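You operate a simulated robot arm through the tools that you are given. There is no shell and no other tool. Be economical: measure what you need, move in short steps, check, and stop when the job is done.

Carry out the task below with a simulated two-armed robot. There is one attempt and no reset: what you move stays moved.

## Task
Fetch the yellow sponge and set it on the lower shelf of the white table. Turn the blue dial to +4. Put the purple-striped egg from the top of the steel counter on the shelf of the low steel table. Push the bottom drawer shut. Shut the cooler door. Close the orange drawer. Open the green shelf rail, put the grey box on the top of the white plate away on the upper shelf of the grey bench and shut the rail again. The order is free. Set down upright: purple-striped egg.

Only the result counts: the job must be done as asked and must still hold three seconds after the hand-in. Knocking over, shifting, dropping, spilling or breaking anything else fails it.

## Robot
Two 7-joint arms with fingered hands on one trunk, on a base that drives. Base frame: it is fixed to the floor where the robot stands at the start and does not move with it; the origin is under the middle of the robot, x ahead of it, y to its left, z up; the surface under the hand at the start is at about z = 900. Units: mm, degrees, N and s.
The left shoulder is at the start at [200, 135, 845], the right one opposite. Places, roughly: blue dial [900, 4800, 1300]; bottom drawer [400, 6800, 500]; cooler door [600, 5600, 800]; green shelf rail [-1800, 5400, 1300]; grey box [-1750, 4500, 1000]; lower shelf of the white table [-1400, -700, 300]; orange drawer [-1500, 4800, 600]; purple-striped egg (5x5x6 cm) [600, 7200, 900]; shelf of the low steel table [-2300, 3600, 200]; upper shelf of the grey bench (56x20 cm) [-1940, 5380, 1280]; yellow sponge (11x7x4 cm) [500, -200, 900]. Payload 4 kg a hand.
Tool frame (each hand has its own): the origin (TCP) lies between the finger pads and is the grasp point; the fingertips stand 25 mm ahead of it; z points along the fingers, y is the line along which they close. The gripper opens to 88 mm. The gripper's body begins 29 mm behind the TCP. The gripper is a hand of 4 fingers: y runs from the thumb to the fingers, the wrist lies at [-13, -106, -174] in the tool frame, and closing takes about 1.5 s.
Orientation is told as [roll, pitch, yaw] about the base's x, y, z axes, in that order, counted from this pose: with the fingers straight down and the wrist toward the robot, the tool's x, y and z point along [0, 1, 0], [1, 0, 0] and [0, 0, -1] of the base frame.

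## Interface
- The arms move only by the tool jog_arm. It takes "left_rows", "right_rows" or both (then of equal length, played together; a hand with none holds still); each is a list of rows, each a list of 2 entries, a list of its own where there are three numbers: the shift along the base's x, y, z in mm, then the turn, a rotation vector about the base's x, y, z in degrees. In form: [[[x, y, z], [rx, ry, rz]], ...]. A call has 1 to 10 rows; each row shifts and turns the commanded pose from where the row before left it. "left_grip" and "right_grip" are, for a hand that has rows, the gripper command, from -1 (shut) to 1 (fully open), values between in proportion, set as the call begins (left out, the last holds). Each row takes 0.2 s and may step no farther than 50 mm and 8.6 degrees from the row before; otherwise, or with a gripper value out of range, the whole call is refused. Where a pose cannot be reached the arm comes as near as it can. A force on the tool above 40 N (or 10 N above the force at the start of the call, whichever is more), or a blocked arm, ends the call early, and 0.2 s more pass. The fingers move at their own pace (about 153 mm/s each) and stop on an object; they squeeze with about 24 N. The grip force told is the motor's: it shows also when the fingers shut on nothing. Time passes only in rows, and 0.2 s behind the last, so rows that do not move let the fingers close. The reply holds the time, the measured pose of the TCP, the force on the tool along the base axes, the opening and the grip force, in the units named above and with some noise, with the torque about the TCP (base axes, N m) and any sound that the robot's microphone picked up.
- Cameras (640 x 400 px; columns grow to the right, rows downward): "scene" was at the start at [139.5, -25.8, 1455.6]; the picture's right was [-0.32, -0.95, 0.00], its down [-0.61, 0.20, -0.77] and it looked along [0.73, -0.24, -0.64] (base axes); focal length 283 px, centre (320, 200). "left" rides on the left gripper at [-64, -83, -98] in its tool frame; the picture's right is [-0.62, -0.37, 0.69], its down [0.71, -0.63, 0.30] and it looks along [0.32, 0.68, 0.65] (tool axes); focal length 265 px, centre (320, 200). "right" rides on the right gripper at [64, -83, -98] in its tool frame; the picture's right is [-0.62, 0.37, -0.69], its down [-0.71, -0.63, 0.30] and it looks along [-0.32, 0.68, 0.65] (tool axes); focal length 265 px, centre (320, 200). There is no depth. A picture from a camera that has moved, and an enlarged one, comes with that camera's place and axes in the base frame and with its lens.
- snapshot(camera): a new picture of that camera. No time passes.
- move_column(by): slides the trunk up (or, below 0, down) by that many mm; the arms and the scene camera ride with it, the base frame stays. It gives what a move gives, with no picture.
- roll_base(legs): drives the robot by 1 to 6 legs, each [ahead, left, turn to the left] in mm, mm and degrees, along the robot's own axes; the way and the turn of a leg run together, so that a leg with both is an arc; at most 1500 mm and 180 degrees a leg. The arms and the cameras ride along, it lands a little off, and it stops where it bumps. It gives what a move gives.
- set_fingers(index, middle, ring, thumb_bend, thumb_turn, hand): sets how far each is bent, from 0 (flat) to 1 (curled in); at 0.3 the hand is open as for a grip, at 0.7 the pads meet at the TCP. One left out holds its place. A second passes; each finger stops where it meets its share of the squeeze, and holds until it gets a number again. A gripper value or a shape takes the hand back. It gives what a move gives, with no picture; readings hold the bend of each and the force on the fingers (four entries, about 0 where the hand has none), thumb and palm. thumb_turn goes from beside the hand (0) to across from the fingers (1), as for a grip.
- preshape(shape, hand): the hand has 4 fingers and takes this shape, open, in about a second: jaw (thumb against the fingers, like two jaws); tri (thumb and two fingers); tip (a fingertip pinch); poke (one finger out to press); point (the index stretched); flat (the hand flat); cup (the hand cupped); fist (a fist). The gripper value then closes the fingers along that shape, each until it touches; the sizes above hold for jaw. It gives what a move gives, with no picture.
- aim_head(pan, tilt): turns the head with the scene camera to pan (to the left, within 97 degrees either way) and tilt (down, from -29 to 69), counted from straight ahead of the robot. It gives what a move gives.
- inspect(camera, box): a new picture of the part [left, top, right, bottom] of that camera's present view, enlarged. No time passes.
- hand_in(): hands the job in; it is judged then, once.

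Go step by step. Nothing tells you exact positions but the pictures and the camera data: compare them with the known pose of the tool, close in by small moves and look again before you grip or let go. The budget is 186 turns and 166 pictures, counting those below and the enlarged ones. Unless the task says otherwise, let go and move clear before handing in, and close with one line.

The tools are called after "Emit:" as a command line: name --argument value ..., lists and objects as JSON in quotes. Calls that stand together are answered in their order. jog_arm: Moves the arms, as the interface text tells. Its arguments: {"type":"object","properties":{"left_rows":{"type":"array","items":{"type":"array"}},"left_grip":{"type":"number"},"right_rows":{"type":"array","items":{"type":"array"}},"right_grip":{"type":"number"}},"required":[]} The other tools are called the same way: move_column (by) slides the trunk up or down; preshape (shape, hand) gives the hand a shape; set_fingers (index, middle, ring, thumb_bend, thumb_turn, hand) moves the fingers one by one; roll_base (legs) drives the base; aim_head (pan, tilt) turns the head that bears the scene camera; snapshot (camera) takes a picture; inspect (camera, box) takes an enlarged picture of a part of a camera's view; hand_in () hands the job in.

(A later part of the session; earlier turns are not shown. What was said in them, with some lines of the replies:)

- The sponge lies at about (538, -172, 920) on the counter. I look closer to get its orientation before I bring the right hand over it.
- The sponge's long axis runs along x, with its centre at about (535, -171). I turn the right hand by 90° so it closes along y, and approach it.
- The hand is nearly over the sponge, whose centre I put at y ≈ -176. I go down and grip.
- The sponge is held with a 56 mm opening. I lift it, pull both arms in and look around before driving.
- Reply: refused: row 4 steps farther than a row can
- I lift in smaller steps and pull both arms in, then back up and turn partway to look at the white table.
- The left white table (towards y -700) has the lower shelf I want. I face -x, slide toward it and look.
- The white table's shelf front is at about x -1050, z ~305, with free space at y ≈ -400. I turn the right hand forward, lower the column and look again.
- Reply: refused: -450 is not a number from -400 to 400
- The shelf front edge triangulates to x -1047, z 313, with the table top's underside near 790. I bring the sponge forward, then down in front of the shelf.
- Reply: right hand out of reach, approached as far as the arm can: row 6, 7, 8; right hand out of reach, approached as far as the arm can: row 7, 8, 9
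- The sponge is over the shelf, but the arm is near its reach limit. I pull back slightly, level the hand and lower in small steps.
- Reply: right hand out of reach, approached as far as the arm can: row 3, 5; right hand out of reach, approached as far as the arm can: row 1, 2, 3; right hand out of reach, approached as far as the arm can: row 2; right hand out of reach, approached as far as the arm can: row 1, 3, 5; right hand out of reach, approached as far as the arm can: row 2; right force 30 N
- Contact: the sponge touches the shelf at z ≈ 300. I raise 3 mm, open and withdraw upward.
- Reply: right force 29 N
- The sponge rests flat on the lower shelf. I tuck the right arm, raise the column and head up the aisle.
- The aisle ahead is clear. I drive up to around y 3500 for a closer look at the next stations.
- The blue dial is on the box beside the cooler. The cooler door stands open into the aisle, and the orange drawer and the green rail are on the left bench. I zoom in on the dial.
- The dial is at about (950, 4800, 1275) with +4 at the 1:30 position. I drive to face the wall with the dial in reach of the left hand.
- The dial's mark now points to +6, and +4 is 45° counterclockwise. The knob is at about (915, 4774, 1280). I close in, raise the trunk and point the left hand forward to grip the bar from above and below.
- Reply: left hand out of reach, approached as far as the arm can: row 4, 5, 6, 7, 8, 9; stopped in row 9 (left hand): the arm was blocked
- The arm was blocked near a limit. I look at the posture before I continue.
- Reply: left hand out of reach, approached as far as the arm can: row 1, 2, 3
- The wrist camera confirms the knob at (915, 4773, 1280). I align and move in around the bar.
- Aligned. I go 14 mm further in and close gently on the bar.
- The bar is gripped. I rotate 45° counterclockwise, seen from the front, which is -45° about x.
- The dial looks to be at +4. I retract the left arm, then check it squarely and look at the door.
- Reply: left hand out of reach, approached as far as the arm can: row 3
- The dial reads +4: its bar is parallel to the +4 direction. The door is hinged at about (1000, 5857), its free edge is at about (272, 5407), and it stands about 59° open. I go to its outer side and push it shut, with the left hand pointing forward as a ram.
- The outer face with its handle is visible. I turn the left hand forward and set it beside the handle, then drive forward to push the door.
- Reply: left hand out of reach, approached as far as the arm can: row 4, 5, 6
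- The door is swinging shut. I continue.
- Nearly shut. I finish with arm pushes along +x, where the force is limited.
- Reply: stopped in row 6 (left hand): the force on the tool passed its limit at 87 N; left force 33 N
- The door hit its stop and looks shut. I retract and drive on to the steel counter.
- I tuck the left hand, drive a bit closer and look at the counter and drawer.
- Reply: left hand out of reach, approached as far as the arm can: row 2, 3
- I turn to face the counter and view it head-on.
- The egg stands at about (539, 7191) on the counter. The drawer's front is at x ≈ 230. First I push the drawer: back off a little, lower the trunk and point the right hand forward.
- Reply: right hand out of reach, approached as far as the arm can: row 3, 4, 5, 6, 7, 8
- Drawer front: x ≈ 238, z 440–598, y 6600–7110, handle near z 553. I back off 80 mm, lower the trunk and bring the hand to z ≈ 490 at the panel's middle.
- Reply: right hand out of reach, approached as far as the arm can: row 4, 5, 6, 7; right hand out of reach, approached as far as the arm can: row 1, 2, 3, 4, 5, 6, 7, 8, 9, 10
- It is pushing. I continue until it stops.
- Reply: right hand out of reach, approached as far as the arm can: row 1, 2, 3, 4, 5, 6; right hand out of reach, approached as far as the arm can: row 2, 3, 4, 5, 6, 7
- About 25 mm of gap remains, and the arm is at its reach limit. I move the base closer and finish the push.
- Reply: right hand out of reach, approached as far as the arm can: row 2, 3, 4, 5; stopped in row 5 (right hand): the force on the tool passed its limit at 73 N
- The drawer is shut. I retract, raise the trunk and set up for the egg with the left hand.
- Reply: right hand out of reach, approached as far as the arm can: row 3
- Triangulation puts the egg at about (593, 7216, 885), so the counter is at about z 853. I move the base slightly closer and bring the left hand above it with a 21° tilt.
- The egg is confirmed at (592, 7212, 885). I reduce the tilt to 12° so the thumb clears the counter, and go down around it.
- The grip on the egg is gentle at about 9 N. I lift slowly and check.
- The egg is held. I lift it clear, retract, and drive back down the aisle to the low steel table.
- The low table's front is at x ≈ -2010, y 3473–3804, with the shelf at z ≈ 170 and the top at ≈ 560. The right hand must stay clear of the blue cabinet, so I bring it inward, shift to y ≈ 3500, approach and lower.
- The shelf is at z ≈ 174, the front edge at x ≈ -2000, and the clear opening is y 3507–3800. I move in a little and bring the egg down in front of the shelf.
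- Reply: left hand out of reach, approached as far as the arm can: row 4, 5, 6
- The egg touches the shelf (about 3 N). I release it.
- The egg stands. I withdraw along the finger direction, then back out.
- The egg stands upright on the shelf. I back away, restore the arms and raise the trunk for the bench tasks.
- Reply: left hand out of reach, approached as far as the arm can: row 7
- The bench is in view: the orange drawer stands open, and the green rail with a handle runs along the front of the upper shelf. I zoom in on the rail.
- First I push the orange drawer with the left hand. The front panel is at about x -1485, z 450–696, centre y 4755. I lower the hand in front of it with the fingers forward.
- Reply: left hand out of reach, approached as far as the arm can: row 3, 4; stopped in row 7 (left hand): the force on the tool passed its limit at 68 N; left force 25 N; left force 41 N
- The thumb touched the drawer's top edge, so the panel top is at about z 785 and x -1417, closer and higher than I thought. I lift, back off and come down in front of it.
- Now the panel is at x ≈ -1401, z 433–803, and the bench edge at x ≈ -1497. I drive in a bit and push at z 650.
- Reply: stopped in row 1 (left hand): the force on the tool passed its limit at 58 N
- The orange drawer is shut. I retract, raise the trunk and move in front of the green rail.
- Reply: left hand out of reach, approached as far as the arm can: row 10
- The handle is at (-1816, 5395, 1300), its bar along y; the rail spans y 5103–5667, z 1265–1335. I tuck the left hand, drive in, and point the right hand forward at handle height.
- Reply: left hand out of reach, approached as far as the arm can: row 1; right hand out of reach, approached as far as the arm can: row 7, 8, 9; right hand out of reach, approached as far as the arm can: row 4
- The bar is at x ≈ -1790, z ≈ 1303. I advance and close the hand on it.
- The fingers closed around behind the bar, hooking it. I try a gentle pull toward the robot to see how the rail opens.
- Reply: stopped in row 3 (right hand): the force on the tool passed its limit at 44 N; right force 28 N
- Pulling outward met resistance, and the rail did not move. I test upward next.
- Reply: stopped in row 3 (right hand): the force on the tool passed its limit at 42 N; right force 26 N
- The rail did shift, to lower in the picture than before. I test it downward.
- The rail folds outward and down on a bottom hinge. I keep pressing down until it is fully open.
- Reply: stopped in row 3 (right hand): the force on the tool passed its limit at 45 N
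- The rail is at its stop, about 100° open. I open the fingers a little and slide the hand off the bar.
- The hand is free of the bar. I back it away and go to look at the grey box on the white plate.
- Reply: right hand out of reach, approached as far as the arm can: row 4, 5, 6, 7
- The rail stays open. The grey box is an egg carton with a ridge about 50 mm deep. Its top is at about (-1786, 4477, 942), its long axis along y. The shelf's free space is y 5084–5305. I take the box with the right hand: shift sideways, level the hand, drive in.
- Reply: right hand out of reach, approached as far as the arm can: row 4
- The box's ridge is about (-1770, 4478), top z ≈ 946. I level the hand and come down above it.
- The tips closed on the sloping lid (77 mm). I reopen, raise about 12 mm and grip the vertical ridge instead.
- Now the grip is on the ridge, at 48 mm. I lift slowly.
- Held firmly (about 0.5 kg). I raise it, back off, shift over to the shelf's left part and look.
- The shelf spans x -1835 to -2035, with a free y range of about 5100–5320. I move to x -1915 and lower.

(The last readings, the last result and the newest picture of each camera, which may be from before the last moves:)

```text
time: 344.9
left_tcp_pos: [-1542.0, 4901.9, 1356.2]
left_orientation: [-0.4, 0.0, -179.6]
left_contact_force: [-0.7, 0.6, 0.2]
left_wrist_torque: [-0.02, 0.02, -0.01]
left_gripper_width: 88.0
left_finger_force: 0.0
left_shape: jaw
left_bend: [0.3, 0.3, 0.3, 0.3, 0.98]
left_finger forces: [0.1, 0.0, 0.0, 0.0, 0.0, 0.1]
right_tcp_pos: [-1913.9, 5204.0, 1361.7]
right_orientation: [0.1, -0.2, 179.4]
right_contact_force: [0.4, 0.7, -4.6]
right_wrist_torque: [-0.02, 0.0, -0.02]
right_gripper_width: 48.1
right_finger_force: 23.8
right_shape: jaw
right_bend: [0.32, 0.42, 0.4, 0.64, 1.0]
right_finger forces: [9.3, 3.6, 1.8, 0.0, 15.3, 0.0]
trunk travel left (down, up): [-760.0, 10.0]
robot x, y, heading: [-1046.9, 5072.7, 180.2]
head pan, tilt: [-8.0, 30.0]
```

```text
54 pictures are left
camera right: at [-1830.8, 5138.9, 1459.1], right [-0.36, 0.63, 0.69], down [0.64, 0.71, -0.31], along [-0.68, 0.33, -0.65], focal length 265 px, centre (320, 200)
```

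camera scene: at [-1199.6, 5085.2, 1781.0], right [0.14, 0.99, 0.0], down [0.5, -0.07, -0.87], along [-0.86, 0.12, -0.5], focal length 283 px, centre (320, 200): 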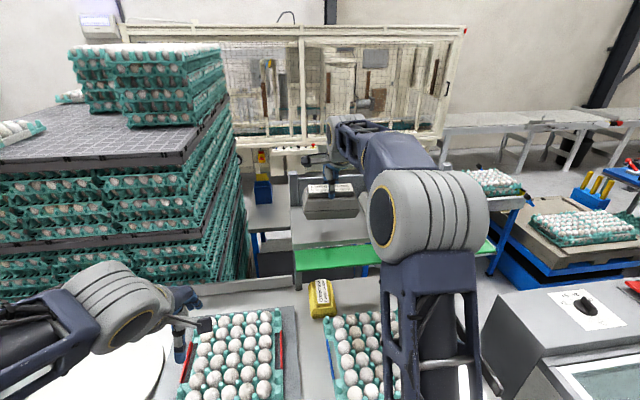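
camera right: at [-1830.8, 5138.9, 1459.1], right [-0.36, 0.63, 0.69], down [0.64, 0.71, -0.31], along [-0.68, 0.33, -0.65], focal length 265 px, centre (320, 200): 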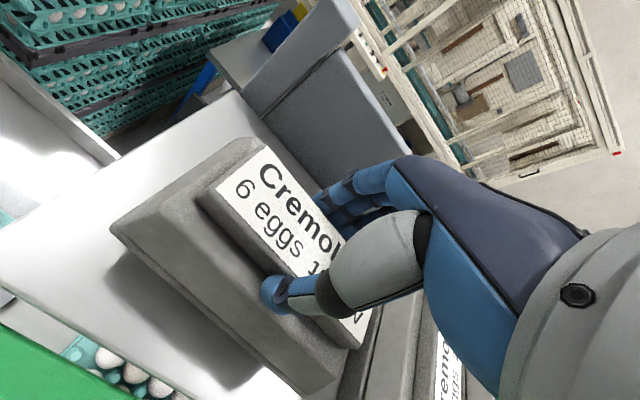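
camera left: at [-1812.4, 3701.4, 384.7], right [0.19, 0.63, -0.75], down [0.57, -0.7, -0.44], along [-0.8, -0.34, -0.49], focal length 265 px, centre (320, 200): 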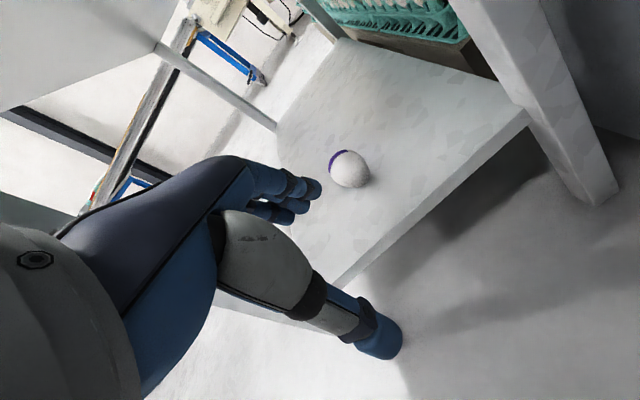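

Emit:
jog_arm --right_rows '[[[0, -8, 0], [0, 0, 0]], [[0, 0, -5], [0, 0, 0]], [[0, 0, -5], [0, 0, 0]], [[0, 0, 0], [0, 0, 0]]]'

Emit:
jog_arm --right_rows '[[[0, 0, -5], [0, 0, 0]], [[0, 0, 0], [0, 0, 0]]]'

Emit:
jog_arm --right_rows '[[[0, 0, -4], [0, 0, 0]], [[0, 0, 0], [0, 0, 0]]]'

```text
time: 345.9
left_tcp_pos: [-1541.5, 4902.4, 1356.5]
left_orientation: [-0.4, 0.0, -179.5]
left_contact_force: [-0.2, 0.0, 0.4]
left_wrist_torque: [-0.03, 0.0, 0.02]
left_gripper_width: 87.9
left_finger_force: 0.0
left_shape: jaw
left_bend: [0.3, 0.3, 0.3, 0.3, 0.98]
left_finger forces: [0.0, 0.1, 0.0, 0.0, 0.1, 0.0]
right_tcp_pos: [-1912.5, 5197.4, 1357.2]
right_orientation: [0.1, -0.6, 179.3]
right_contact_force: [-0.1, 1.1, 15.1]
right_wrist_torque: [-0.08, -0.61, 0.0]
right_gripper_width: 48.5
right_finger_force: 24.2
right_shape: jaw
right_bend: [0.32, 0.42, 0.4, 0.64, 1.0]
right_finger forces: [9.8, 4.0, 2.0, 0.0, 33.0, 0.1]
trunk travel left (down, up): [-760.0, 10.0]
robot x, y, heading: [-1049.0, 5070.4, 180.0]
head pan, tilt: [-8.0, 30.0]
```

```text
time: 346.4
left_tcp_pos: [-1540.9, 4902.9, 1355.9]
left_orientation: [-0.4, 0.0, -179.8]
left_contact_force: [-0.2, -0.5, 0.0]
left_wrist_torque: [0.0, 0.02, 0.02]
left_gripper_width: 87.9
left_finger_force: 0.1
left_shape: jaw
left_bend: [0.3, 0.3, 0.3, 0.3, 0.98]
left_finger forces: [0.1, 0.1, 0.0, 0.1, 0.0, 0.1]
right_tcp_pos: [-1914.2, 5196.8, 1356.0]
right_orientation: [0.2, -1.2, 179.3]
right_contact_force: [2.6, 0.5, 10.7]
right_wrist_torque: [-0.07, -0.57, 0.01]
right_gripper_width: 47.7
right_finger_force: 24.2
right_shape: jaw
right_bend: [0.73, 0.43, 0.4, 0.65, 1.0]
right_finger forces: [9.1, 3.1, 0.8, 0.0, 28.9, 0.0]
trunk travel left (down, up): [-760.0, 10.0]
robot x, y, heading: [-1046.6, 5069.4, 180.1]
head pan, tilt: [-8.0, 30.0]
stopped in row 2 (right hand): the force on the tool passed its limit at 42 N (the readings are from after the stop); the commanded pose is now the measured one
```

```text
time: 347.0
left_tcp_pos: [-1541.7, 4902.1, 1356.7]
left_orientation: [-0.2, -0.1, -179.7]
left_contact_force: [-0.3, 0.8, 0.4]
left_wrist_torque: [0.0, 0.03, -0.01]
left_gripper_width: 87.8
left_finger_force: 0.0
left_shape: jaw
left_bend: [0.3, 0.3, 0.3, 0.3, 0.98]
left_finger forces: [0.1, 0.0, 0.1, 0.1, 0.0, 0.0]
right_tcp_pos: [-1914.7, 5197.4, 1356.8]
right_orientation: [0.3, -1.6, 179.3]
right_contact_force: [3.7, -2.1, 37.3]
right_wrist_torque: [-0.21, -1.49, 0.03]
right_gripper_width: 47.9
right_finger_force: 23.7
right_shape: jaw
right_bend: [0.73, 0.43, 0.4, 0.65, 1.0]
right_finger forces: [8.9, 3.1, 0.7, 0.1, 54.1, 0.0]
trunk travel left (down, up): [-760.0, 10.0]
robot x, y, heading: [-1049.3, 5072.2, 179.8]
head pan, tilt: [-8.0, 30.0]
```

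It is seated at TCP z ≈ 1357. I relieve the pressure, release and lift away.

Emit:
jog_arm --right_rows '[[[0, 0, 4], [0, 0, 0]], [[0, 0, 0], [0, 0, 0]]]'

Emit:
jog_arm --right_rows '[[[0, 0, 0], [0, 0, 0]], [[0, 0, 0], [0, 0, 0]], [[0, 0, 0], [0, 0, 0]], [[0, 0, 0], [0, 0, 0]], [[0, 0, 0], [0, 0, 0]]]' --right_grip 1

Emit:
jog_arm --right_rows '[[[0, 0, 10], [0, 0, 0]], [[0, 0, 25], [0, 0, 0]], [[0, 0, 40], [0, 0, 0]], [[20, 0, 35], [0, 0, 0]], [[45, 0, 0], [0, 0, 0]], [[45, 0, 0], [0, 0, 0]], [[45, 0, 0], [0, 0, 0]]]'

Emit:
snapshot --camera "scene"

```text
time: 347.6
left_tcp_pos: [-1542.3, 4901.7, 1357.4]
left_orientation: [-0.3, -0.1, -179.7]
left_contact_force: [-0.5, -0.5, -0.5]
left_wrist_torque: [0.0, -0.01, 0.02]
left_gripper_width: 88.0
left_finger_force: 0.1
left_shape: jaw
left_bend: [0.3, 0.3, 0.3, 0.3, 0.98]
left_finger forces: [0.1, 0.1, 0.1, 0.0, 0.0, 0.0]
right_tcp_pos: [-1914.7, 5197.4, 1356.7]
right_orientation: [0.1, -1.0, 179.3]
right_contact_force: [0.3, 0.8, 25.3]
right_wrist_torque: [-0.07, -0.77, 0.01]
right_gripper_width: 48.3
right_finger_force: 24.1
right_shape: jaw
right_bend: [0.73, 0.42, 0.4, 0.66, 1.0]
right_finger forces: [9.8, 3.6, 1.2, 0.0, 38.6, 0.1]
trunk travel left (down, up): [-760.0, 10.0]
robot x, y, heading: [-1050.0, 5073.3, 179.8]
head pan, tilt: [-8.0, 30.0]
```

```text
time: 348.8
left_tcp_pos: [-1542.5, 4902.0, 1355.4]
left_orientation: [-0.3, -0.1, -179.7]
left_contact_force: [1.0, -1.0, -0.4]
left_wrist_torque: [-0.02, 0.01, 0.0]
left_gripper_width: 87.6
left_finger_force: 0.0
left_shape: jaw
left_bend: [0.3, 0.3, 0.3, 0.3, 0.98]
left_finger forces: [0.1, 0.1, 0.0, 0.1, 0.0, 0.0]
right_tcp_pos: [-1915.0, 5196.6, 1354.9]
right_orientation: [0.2, -0.8, 179.2]
right_contact_force: [-1.1, 0.2, 0.0]
right_wrist_torque: [0.01, 0.01, 0.0]
right_gripper_width: 87.7
right_finger_force: 0.0
right_shape: jaw
right_bend: [0.3, 0.3, 0.3, 0.3, 0.98]
right_finger forces: [0.1, 0.1, 0.1, 0.1, 0.0, 0.0]
trunk travel left (down, up): [-760.0, 10.0]
robot x, y, heading: [-1049.7, 5071.2, 179.9]
head pan, tilt: [-8.0, 30.0]
```

```text
time: 350.4
left_tcp_pos: [-1542.6, 4901.5, 1356.6]
left_orientation: [-0.3, 0.1, -179.6]
left_contact_force: [0.3, 0.2, 0.1]
left_wrist_torque: [-0.02, 0.02, 0.04]
left_gripper_width: 87.7
left_finger_force: 0.1
left_shape: jaw
left_bend: [0.3, 0.3, 0.3, 0.3, 0.98]
left_finger forces: [0.1, 0.0, 0.0, 0.0, 0.1, 0.0]
right_tcp_pos: [-1762.1, 5196.5, 1462.4]
right_orientation: [0.2, -1.0, 179.2]
right_contact_force: [-0.1, -0.3, 0.2]
right_wrist_torque: [0.01, 0.01, -0.02]
right_gripper_width: 87.9
right_finger_force: 0.0
right_shape: jaw
right_bend: [0.3, 0.3, 0.3, 0.3, 0.98]
right_finger forces: [0.0, 0.0, 0.0, 0.1, 0.1, 0.0]
trunk travel left (down, up): [-760.0, 10.0]
robot x, y, heading: [-1045.4, 5068.1, 180.0]
head pan, tilt: [-8.0, 30.0]
```

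```text
53 pictures are left
camera scene: at [-1199.8, 5085.2, 1781.0], right [0.14, 0.99, 0.0], down [0.5, -0.07, -0.87], along [-0.86, 0.12, -0.5], focal length 283 px, centre (320, 200)
```

scene: 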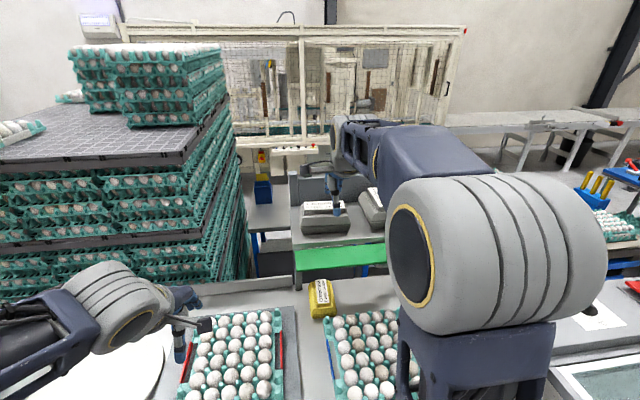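

The box sits on the upper shelf. Now I shut the rail: bring the right hand below it, fingers forward, and push it up and back.

Emit:
jog_arm --right_rows '[[[40, 10, 0], [0, 0, 0]], [[40, 15, 0], [0, 0, 0]], [[30, 15, 0], [0, 0, 0]]]' --right_grip -1

Emit:
move_column --by -120

Emit:
jog_arm --right_rows '[[[0, 4, -10], [0, 8.5, 0]], [[0, 4, -10], [0, 8.5, 0]], [[0, 4, -10], [0, 8.5, 0]], [[0, 4, -10], [0, 8.5, 0]], [[0, 4, -10], [0, 8.5, 0]], [[0, 4, -10], [0, 8.5, 0]], [[0, 4, -15], [0, 8.5, 0]], [[0, 4, -15], [0, 8.5, 0]], [[0, 4, -15], [0, 8.5, 0]], [[0, 0, -15], [0, 8.5, 0]]]'

Emit:
snapshot --camera "right"

Emit:
snapshot --camera "scene"

```text
time: 351.2
left_tcp_pos: [-1543.0, 4902.0, 1356.9]
left_orientation: [-0.3, 0.0, -179.7]
left_contact_force: [-0.8, -0.5, 0.5]
left_wrist_torque: [0.02, 0.01, -0.04]
left_gripper_width: 88.0
left_finger_force: 0.2
left_shape: jaw
left_bend: [0.3, 0.3, 0.3, 0.3, 0.98]
left_finger forces: [0.0, 0.1, 0.0, 0.1, 0.0, 0.1]
right_tcp_pos: [-1650.5, 5238.9, 1465.4]
right_orientation: [0.2, -1.0, 179.3]
right_contact_force: [-0.6, -0.2, -0.5]
right_wrist_torque: [-0.01, -0.02, -0.01]
right_gripper_width: 0.3
right_finger_force: 24.2
right_shape: jaw
right_bend: [0.7, 0.7, 0.7, 0.38, 1.0]
right_finger forces: [0.0, 0.0, 0.1, 0.0, 0.0, 0.1]
trunk travel left (down, up): [-760.0, 10.0]
robot x, y, heading: [-1050.8, 5074.1, 180.0]
head pan, tilt: [-8.0, 30.0]
```

```text
time: 352.7
left_tcp_pos: [-1543.2, 4902.8, 1235.7]
left_orientation: [-0.4, 0.0, -179.7]
left_contact_force: [0.2, 0.4, 0.1]
left_wrist_torque: [0.0, -0.02, 0.0]
left_gripper_width: 87.7
left_finger_force: 0.2
left_shape: jaw
left_bend: [0.3, 0.3, 0.3, 0.3, 0.98]
left_finger forces: [0.1, 0.1, 0.0, 0.0, 0.1, 0.1]
right_tcp_pos: [-1650.6, 5239.1, 1344.9]
right_orientation: [0.2, -0.9, 179.4]
right_contact_force: [0.4, 0.0, -0.1]
right_wrist_torque: [0.0, -0.03, -0.04]
right_gripper_width: 0.0
right_finger_force: 23.8
right_shape: jaw
right_bend: [0.7, 0.7, 0.7, 0.38, 1.0]
right_finger forces: [0.1, 0.0, 0.0, 0.0, 0.0, 0.0]
trunk travel left (down, up): [-640.0, 130.0]
robot x, y, heading: [-1049.1, 5071.3, 180.0]
head pan, tilt: [-8.0, 30.0]
```

```text
time: 354.9
left_tcp_pos: [-1541.9, 4901.7, 1236.6]
left_orientation: [-0.3, -0.1, -179.7]
left_contact_force: [0.3, -0.4, 0.0]
left_wrist_torque: [0.03, 0.0, -0.01]
left_gripper_width: 87.7
left_finger_force: 0.1
left_shape: jaw
left_bend: [0.3, 0.3, 0.3, 0.3, 0.98]
left_finger forces: [0.0, 0.1, 0.1, 0.0, 0.0, 0.1]
right_tcp_pos: [-1697.1, 5288.9, 1245.1]
right_orientation: [8.7, -86.1, 171.4]
right_contact_force: [0.8, 0.2, 0.9]
right_wrist_torque: [-0.02, -0.02, -0.02]
right_gripper_width: 0.3
right_finger_force: 23.6
right_shape: jaw
right_bend: [0.7, 0.7, 0.7, 0.38, 1.0]
right_finger forces: [0.0, 0.0, 0.0, 0.1, 0.0, 0.1]
right hand out of reach, approached as far as the arm can: row 6, 7, 8
trunk travel left (down, up): [-640.0, 130.0]
robot x, y, heading: [-1045.9, 5066.8, 179.9]
head pan, tilt: [-8.0, 30.0]
```

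```text
52 pictures are left
camera right: at [-1591.9, 5223.3, 1167.9], right [0.66, 0.63, 0.41], down [-0.26, 0.71, -0.66], along [-0.7, 0.33, 0.63], focal length 265 px, centre (320, 200)
```

right: 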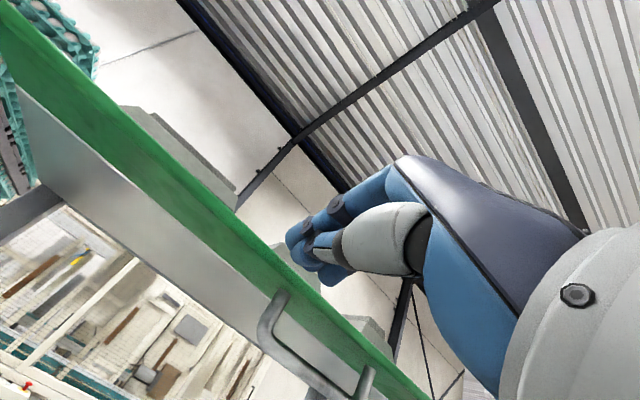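

```text
51 pictures are left
camera scene: at [-1198.9, 5084.7, 1661.2], right [0.14, 0.99, 0.0], down [0.49, -0.07, -0.87], along [-0.86, 0.12, -0.5], focal length 283 px, centre (320, 200)
```

scene: 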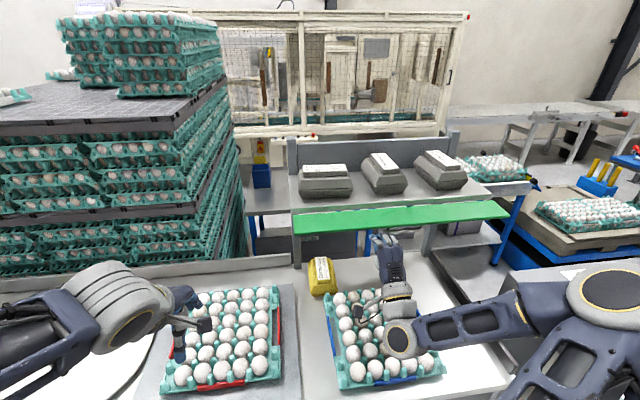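

The box sits neatly next to the other two. I lower the hand below the open rail, left of its handle.

Emit:
jog_arm --right_rows '[[[5, -6, -20], [0, 1, 0]], [[5, -6, -20], [0, 1, 0]], [[0, -6, -20], [0, 1, 0]], [[-20, -4, -5], [0, 0, 0]], [[-25, 0, 0], [0, 0, 0]], [[-20, 0, 0], [0, 0, 0]], [[0, 0, 0], [0, 0, 0]]]'

Emit:
snapshot --camera "right"

```text
time: 356.5
left_tcp_pos: [-1542.2, 4902.6, 1236.4]
left_orientation: [-0.4, 0.0, -179.7]
left_contact_force: [-0.9, -0.2, 0.3]
left_wrist_torque: [0.02, -0.04, 0.04]
left_gripper_width: 87.9
left_finger_force: 0.0
left_shape: jaw
left_bend: [0.3, 0.3, 0.3, 0.3, 0.98]
left_finger forces: [0.1, 0.1, 0.0, 0.1, 0.1, 0.0]
right_tcp_pos: [-1750.3, 5268.5, 1180.6]
right_orientation: [32.9, -88.8, 147.4]
right_contact_force: [0.0, 0.3, -0.4]
right_wrist_torque: [0.0, -0.01, -0.02]
right_gripper_width: 0.1
right_finger_force: 24.1
right_shape: jaw
right_bend: [0.7, 0.7, 0.7, 0.38, 1.0]
right_finger forces: [0.0, 0.0, 0.0, 0.0, 0.1, 0.1]
trunk travel left (down, up): [-640.0, 130.0]
robot x, y, heading: [-1047.7, 5070.8, 179.7]
head pan, tilt: [-8.0, 30.0]
```

```text
50 pictures are left
camera right: at [-1649.5, 5203.1, 1098.1], right [0.68, 0.63, 0.37], down [-0.29, 0.71, -0.64], along [-0.67, 0.33, 0.67], focal length 265 px, centre (320, 200)
```

right: 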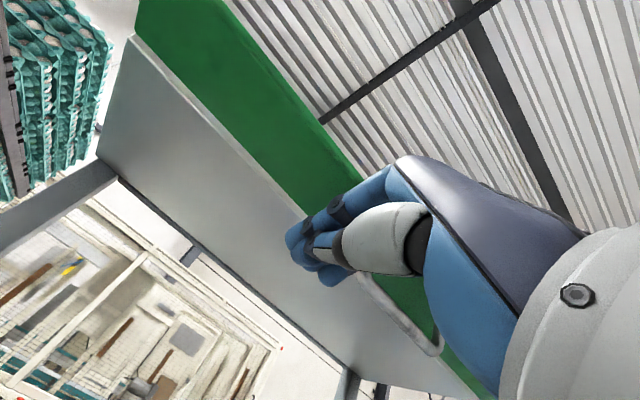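

Emit:
jog_arm --right_rows '[[[0, 0, 15], [0, 0, 0]], [[0, 0, 15], [0, 0, 0]], [[0, 0, 15], [0, 0, 0]], [[0, 0, 15], [0, 0, 0]], [[0, 0, 15], [0, 0, 0]], [[0, 0, 15], [0, 0, 0]]]'

Emit:
inspect --camera "scene" --box '[260, 120, 540, 300]'

```text
time: 357.9
left_tcp_pos: [-1543.1, 4902.6, 1235.7]
left_orientation: [-0.3, 0.0, -179.6]
left_contact_force: [-0.3, -0.6, -0.2]
left_wrist_torque: [0.0, 0.0, 0.0]
left_gripper_width: 87.8
left_finger_force: 0.0
left_shape: jaw
left_bend: [0.3, 0.3, 0.3, 0.3, 0.98]
left_finger forces: [0.0, 0.0, 0.0, 0.1, 0.0, 0.1]
right_tcp_pos: [-1748.3, 5267.1, 1271.3]
right_orientation: [31.6, -88.9, 148.6]
right_contact_force: [1.7, -0.1, -2.0]
right_wrist_torque: [0.0, 0.0, -0.01]
right_gripper_width: 0.0
right_finger_force: 23.8
right_shape: jaw
right_bend: [0.7, 0.7, 0.7, 0.38, 1.0]
right_finger forces: [0.0, 2.6, 0.0, 0.0, 0.1, 0.1]
trunk travel left (down, up): [-640.0, 130.0]
robot x, y, heading: [-1049.3, 5075.0, 179.7]
head pan, tilt: [-8.0, 30.0]
```

```text
2.22 times, centred on (400, 210) of scene
camera zoom: at [-1199.3, 5085.3, 1661.1], right [0.14, 0.99, 0.0], down [0.5, -0.07, -0.87], along [-0.86, 0.12, -0.5], focal length 630 px, centre (142, 178)
```

zoom: 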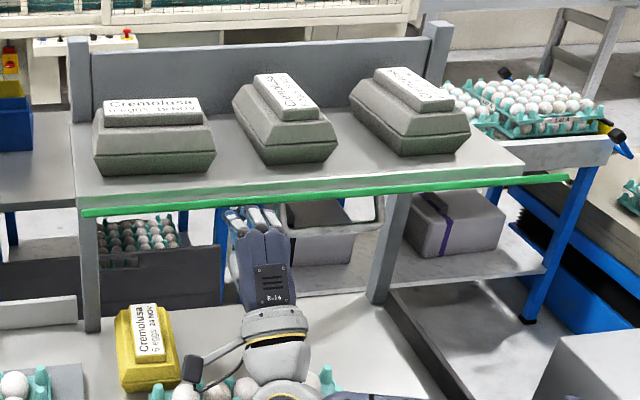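

The rail is swinging up. I continue up and inward.

Emit:
jog_arm --right_rows '[[[-4, 0, 12], [0, 0, 0]], [[-6, 0, 10], [0, 0, 0]], [[-8, 0, 8], [0, 0, 0]], [[-10, 0, 4], [0, 0, 0]], [[-10, 0, 0], [0, 0, 0]], [[-10, 0, 0], [0, 0, 0]]]'

Emit:
inspect --camera "scene" --box '[260, 120, 540, 300]'

```text
time: 359.3
left_tcp_pos: [-1541.3, 4903.5, 1236.2]
left_orientation: [-0.3, 0.0, -179.7]
left_contact_force: [-0.9, 0.1, 0.3]
left_wrist_torque: [-0.01, 0.01, 0.05]
left_gripper_width: 87.8
left_finger_force: 0.1
left_shape: jaw
left_bend: [0.3, 0.3, 0.3, 0.3, 0.98]
left_finger forces: [0.0, 0.1, 0.0, 0.1, 0.1, 0.0]
right_tcp_pos: [-1795.1, 5265.9, 1306.1]
right_orientation: [37.7, -88.9, 142.4]
right_contact_force: [27.4, 2.8, -1.1]
right_wrist_torque: [0.01, -0.08, -0.11]
right_gripper_width: 0.1
right_finger_force: 23.6
right_shape: jaw
right_bend: [0.7, 0.7, 0.7, 0.38, 1.0]
right_finger forces: [0.1, 23.8, 0.0, 0.0, 0.1, 0.0]
trunk travel left (down, up): [-640.0, 130.0]
robot x, y, heading: [-1046.1, 5072.4, 179.8]
head pan, tilt: [-8.0, 30.0]
```

```text
2.22 times, centred on (400, 210) of scene
camera zoom: at [-1197.7, 5085.6, 1661.2], right [0.14, 0.99, 0.0], down [0.49, -0.07, -0.87], along [-0.86, 0.12, -0.5], focal length 630 px, centre (142, 178)
```

zoom: 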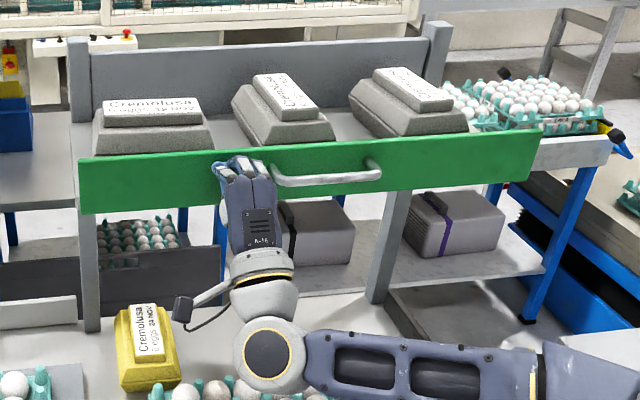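

The rail is up, with resistance at its stop. I give one more small push high on the panel, then retreat and check that it stays.

Emit:
jog_arm --right_rows '[[[4, 0, 8], [0, 0, 0]], [[-6, 0, 3], [0, 0, 0]], [[-6, 0, 0], [0, 0, 0]], [[-4, 0, 0], [0, 0, 0]]]'

Emit:
jog_arm --right_rows '[[[40, 0, 0], [0, 0, 0]], [[40, 0, 0], [0, 0, 0]], [[40, 0, 0], [0, 0, 0]], [[0, 0, 0], [0, 0, 0]]]'

Emit:
inspect --camera "scene" --box '[260, 120, 540, 300]'

```text
time: 359.9
left_tcp_pos: [-1539.9, 4902.7, 1236.7]
left_orientation: [-0.3, -0.1, -179.6]
left_contact_force: [0.2, 0.5, 1.3]
left_wrist_torque: [0.03, -0.01, 0.01]
left_gripper_width: 87.7
left_finger_force: 0.0
left_shape: jaw
left_bend: [0.3, 0.3, 0.3, 0.3, 0.98]
left_finger forces: [0.1, 0.0, 0.1, 0.1, 0.0, 0.1]
right_tcp_pos: [-1795.2, 5265.5, 1312.7]
right_orientation: [33.5, -88.9, 146.7]
right_contact_force: [22.2, 2.8, -4.7]
right_wrist_torque: [-0.01, -0.16, -0.11]
right_gripper_width: 0.0
right_finger_force: 24.1
right_shape: jaw
right_bend: [0.7, 0.7, 0.7, 0.38, 1.0]
right_finger forces: [0.0, 22.3, 0.1, 0.1, 0.0, 0.0]
trunk travel left (down, up): [-640.0, 130.0]
robot x, y, heading: [-1047.2, 5073.7, 179.6]
head pan, tilt: [-8.0, 30.0]
stopped in row 2 (right hand): the force on the tool passed its limit at 51 N (the readings are from after the stop); the commanded pose is now the measured one
```

```text
time: 360.9
left_tcp_pos: [-1542.6, 4902.8, 1234.4]
left_orientation: [-0.3, 0.0, -179.8]
left_contact_force: [0.3, -0.5, 0.9]
left_wrist_torque: [0.01, 0.01, 0.0]
left_gripper_width: 87.9
left_finger_force: 0.1
left_shape: jaw
left_bend: [0.3, 0.3, 0.3, 0.3, 0.98]
left_finger forces: [0.0, 0.0, 0.0, 0.0, 0.1, 0.0]
right_tcp_pos: [-1682.0, 5267.5, 1311.2]
right_orientation: [32.0, -88.8, 148.5]
right_contact_force: [0.2, -0.2, 0.5]
right_wrist_torque: [0.0, -0.02, -0.02]
right_gripper_width: 0.2
right_finger_force: 24.6
right_shape: jaw
right_bend: [0.7, 0.7, 0.7, 0.38, 1.0]
right_finger forces: [0.1, 0.1, 0.1, 0.0, 0.0, 0.0]
right hand out of reach, approached as far as the arm can: row 3
trunk travel left (down, up): [-640.0, 130.0]
robot x, y, heading: [-1046.7, 5071.8, 179.7]
head pan, tilt: [-8.0, 30.0]
```

```text
2.22 times, centred on (400, 210) of scene
camera zoom: at [-1199.3, 5085.3, 1661.1], right [0.14, 0.99, 0.0], down [0.49, -0.07, -0.87], along [-0.86, 0.12, -0.5], focal length 630 px, centre (142, 178)
```

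zoom: 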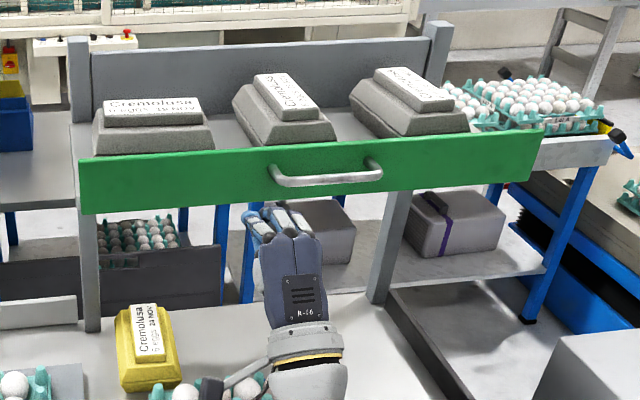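

The rail is shut and stays. I back away and check the other closures.

Emit:
roll_base --legs '[[-600, 0, 0]]'

Emit:
jog_arm --right_rows '[[[10, 0, 5], [0, -8.5, 0]], [[10, 0, 5], [0, -8.5, 0]], [[10, 0, 5], [0, -8.5, 0]], [[10, 0, 5], [0, -8.5, 0]], [[10, 0, 5], [0, -8.5, 0]], [[10, 0, 5], [0, -8.5, 0]], [[10, 0, 5], [0, -8.5, 0]], [[10, 0, 5], [0, -8.5, 0]], [[10, 0, 5], [0, -8.5, 0]]]' --right_grip 1

Emit:
snapshot --camera "scene"

Emit:
roll_base --legs '[[0, 0, -120]]'

Emit:
aim_head --pan -45 --tilt 20

Emit:
snapshot --camera "scene"

Emit:
aim_head --pan 5 --tilt 20

Emit:
snapshot --camera "scene"

```text
time: 364.3
left_tcp_pos: [-936.2, 4898.5, 1236.8]
left_orientation: [-0.3, 0.0, -179.1]
left_contact_force: [0.0, 0.3, 0.7]
left_wrist_torque: [0.03, 0.01, 0.01]
left_gripper_width: 87.8
left_finger_force: 0.0
left_shape: jaw
left_bend: [0.3, 0.3, 0.3, 0.3, 0.98]
left_finger forces: [0.0, 0.0, 0.0, 0.0, 0.0, 0.0]
right_tcp_pos: [-1078.3, 5262.8, 1312.2]
right_orientation: [31.9, -88.8, 148.9]
right_contact_force: [0.0, -0.6, -0.4]
right_wrist_torque: [-0.01, 0.0, 0.02]
right_gripper_width: 0.0
right_finger_force: 24.0
right_shape: jaw
right_bend: [0.7, 0.7, 0.7, 0.39, 1.0]
right_finger forces: [0.0, 0.0, 0.0, 0.1, 0.0, 0.1]
trunk travel left (down, up): [-640.0, 130.0]
robot x, y, heading: [-441.5, 5072.9, -179.5]
head pan, tilt: [-8.0, 30.0]
```

```text
time: 366.3
left_tcp_pos: [-935.7, 4899.0, 1236.3]
left_orientation: [-0.2, 0.0, -178.9]
left_contact_force: [0.4, -0.1, 0.4]
left_wrist_torque: [0.0, -0.02, -0.02]
left_gripper_width: 87.8
left_finger_force: 0.1
left_shape: jaw
left_bend: [0.3, 0.3, 0.3, 0.3, 0.98]
left_finger forces: [0.0, 0.0, 0.0, 0.0, 0.0, 0.1]
right_tcp_pos: [-1012.9, 5272.0, 1364.7]
right_orientation: [1.0, -12.3, 179.4]
right_contact_force: [-0.4, 0.5, 0.0]
right_wrist_torque: [0.0, 0.03, -0.02]
right_gripper_width: 88.0
right_finger_force: 0.1
right_shape: jaw
right_bend: [0.3, 0.3, 0.3, 0.3, 0.98]
right_finger forces: [0.0, 0.0, 0.0, 0.0, 0.1, 0.1]
right hand out of reach, approached as far as the arm can: row 1, 2
trunk travel left (down, up): [-640.0, 130.0]
robot x, y, heading: [-441.7, 5069.8, -179.8]
head pan, tilt: [-8.0, 30.0]
```

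```text
46 pictures are left
camera scene: at [-594.4, 5085.3, 1661.1], right [0.13, 0.99, 0.0], down [0.5, -0.07, -0.87], along [-0.86, 0.11, -0.5], focal length 283 px, centre (320, 200)
```

scene: 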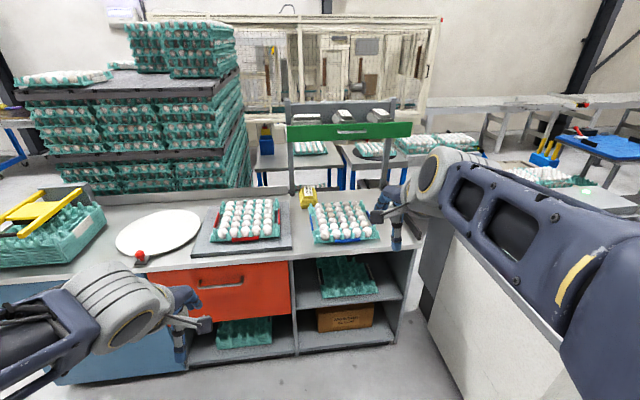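

```text
time: 371.6
left_tcp_pos: [-373.9, 5589.0, 1236.3]
left_orientation: [-0.3, 0.1, 63.7]
left_contact_force: [-0.3, 0.0, 0.6]
left_wrist_torque: [-0.03, 0.02, 0.01]
left_gripper_width: 87.8
left_finger_force: 0.0
left_shape: jaw
left_bend: [0.3, 0.3, 0.3, 0.3, 0.98]
left_finger forces: [0.0, 0.0, 0.1, 0.0, 0.0, 0.0]
right_tcp_pos: [-7.5, 5487.3, 1364.3]
right_orientation: [0.9, -12.4, 62.1]
right_contact_force: [-0.2, -1.0, 0.8]
right_wrist_torque: [-0.01, -0.04, 0.0]
right_gripper_width: 87.7
right_finger_force: 0.2
right_shape: jaw
right_bend: [0.3, 0.3, 0.3, 0.3, 0.98]
right_finger forces: [0.1, 0.1, 0.0, 0.1, 0.1, 0.0]
trunk travel left (down, up): [-640.0, 130.0]
robot x, y, heading: [-446.2, 5070.6, 63.2]
head pan, tilt: [-8.0, 30.0]
```

```text
time: 372.6
left_tcp_pos: [-373.9, 5589.1, 1237.0]
left_orientation: [-0.3, 0.1, 63.6]
left_contact_force: [0.2, -0.1, 0.4]
left_wrist_torque: [0.0, 0.02, 0.02]
left_gripper_width: 87.6
left_finger_force: 0.0
left_shape: jaw
left_bend: [0.3, 0.3, 0.3, 0.3, 0.98]
left_finger forces: [0.1, 0.0, 0.1, 0.0, 0.1, 0.0]
right_tcp_pos: [-9.0, 5487.0, 1364.7]
right_orientation: [1.0, -12.4, 62.3]
right_contact_force: [-0.1, -0.8, 0.2]
right_wrist_torque: [0.02, 0.03, 0.0]
right_gripper_width: 87.7
right_finger_force: 0.1
right_shape: jaw
right_bend: [0.3, 0.3, 0.3, 0.3, 0.98]
right_finger forces: [0.0, 0.0, 0.0, 0.1, 0.0, 0.0]
trunk travel left (down, up): [-640.0, 130.0]
robot x, y, heading: [-446.1, 5068.3, 63.3]
head pan, tilt: [-45.0, 20.0]
```

```text
45 pictures are left
camera scene: at [-329.3, 5156.6, 1677.1], right [0.31, -0.95, 0.0], down [-0.32, -0.11, -0.94], along [0.89, 0.3, -0.34], focal length 283 px, centre (320, 200)
```

scene: 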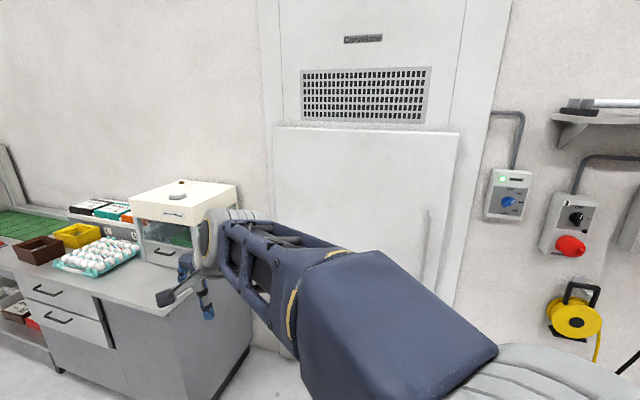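

```text
time: 373.8
left_tcp_pos: [-373.1, 5589.4, 1236.7]
left_orientation: [-0.3, 0.0, 63.7]
left_contact_force: [0.3, -0.2, -0.6]
left_wrist_torque: [-0.04, 0.01, 0.01]
left_gripper_width: 88.0
left_finger_force: 0.1
left_shape: jaw
left_bend: [0.3, 0.3, 0.3, 0.3, 0.98]
left_finger forces: [0.1, 0.0, 0.1, 0.0, 0.1, 0.0]
right_tcp_pos: [-7.8, 5488.3, 1365.6]
right_orientation: [1.0, -12.5, 62.1]
right_contact_force: [0.1, -0.8, 0.1]
right_wrist_torque: [-0.01, 0.04, 0.03]
right_gripper_width: 87.9
right_finger_force: 0.1
right_shape: jaw
right_bend: [0.3, 0.3, 0.3, 0.3, 0.98]
right_finger forces: [0.0, 0.0, 0.0, 0.0, 0.1, 0.0]
trunk travel left (down, up): [-640.0, 130.0]
robot x, y, heading: [-444.3, 5072.2, 63.4]
head pan, tilt: [5.0, 20.0]
```

```text
44 pictures are left
camera scene: at [-383.1, 5213.9, 1677.1], right [0.93, -0.37, 0.0], down [-0.13, -0.32, -0.94], along [0.35, 0.87, -0.34], focal length 283 px, centre (320, 200)
```

scene: 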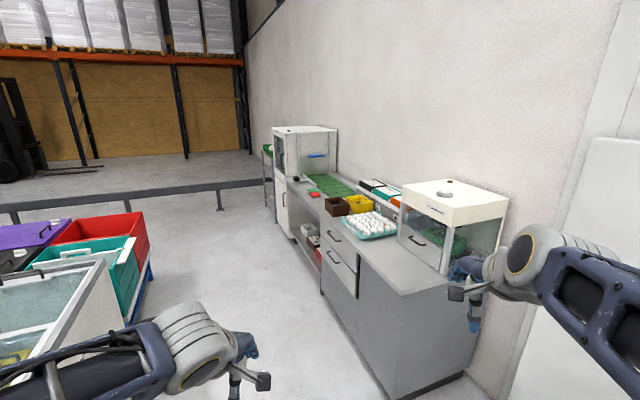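

Emit:
aim_head --pan -60 --tilt 15

Emit:
inspect --camera "scene" --box '[160, 80, 480, 280]'

```text
time: 375.2
left_tcp_pos: [-373.2, 5590.2, 1236.4]
left_orientation: [-0.2, 0.1, 63.6]
left_contact_force: [1.2, -0.4, 0.4]
left_wrist_torque: [0.03, 0.0, 0.0]
left_gripper_width: 87.7
left_finger_force: 0.0
left_shape: jaw
left_bend: [0.3, 0.3, 0.3, 0.3, 0.98]
left_finger forces: [0.0, 0.0, 0.0, 0.0, 0.0, 0.0]
right_tcp_pos: [-8.4, 5488.7, 1364.0]
right_orientation: [1.0, -12.5, 62.2]
right_contact_force: [0.2, -0.8, -0.4]
right_wrist_torque: [0.02, 0.01, -0.01]
right_gripper_width: 87.6
right_finger_force: 0.1
right_shape: jaw
right_bend: [0.3, 0.3, 0.3, 0.3, 0.98]
right_finger forces: [0.0, 0.1, 0.1, 0.0, 0.0, 0.0]
trunk travel left (down, up): [-640.0, 130.0]
robot x, y, heading: [-442.8, 5072.9, 62.9]
head pan, tilt: [-60.0, 15.0]
```

```text
2.00 times, centred on (320, 180) of scene
camera zoom: at [-324.4, 5132.8, 1685.3], right [0.06, -1.0, 0.0], down [-0.26, -0.01, -0.97], along [0.96, 0.06, -0.26], focal length 567 px, centre (320, 240)
```

zoom: 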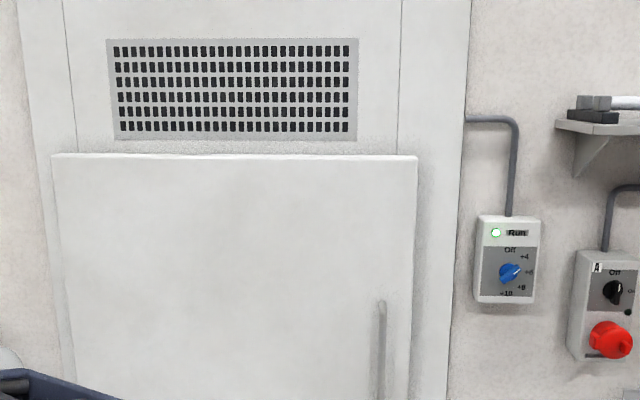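

The door is flush, the dial is at +4, both drawers and the rail are shut, the box is on the upper shelf, and the egg and sponge were left standing where asked. Both hands are clear, so I hand in.

Emit:
hand_in

```text
The job is handed in.
```

All seven jobs are done and handed in; the egg and sponge I last saw in place when I set them down, and I checked the rest again just before handing in.
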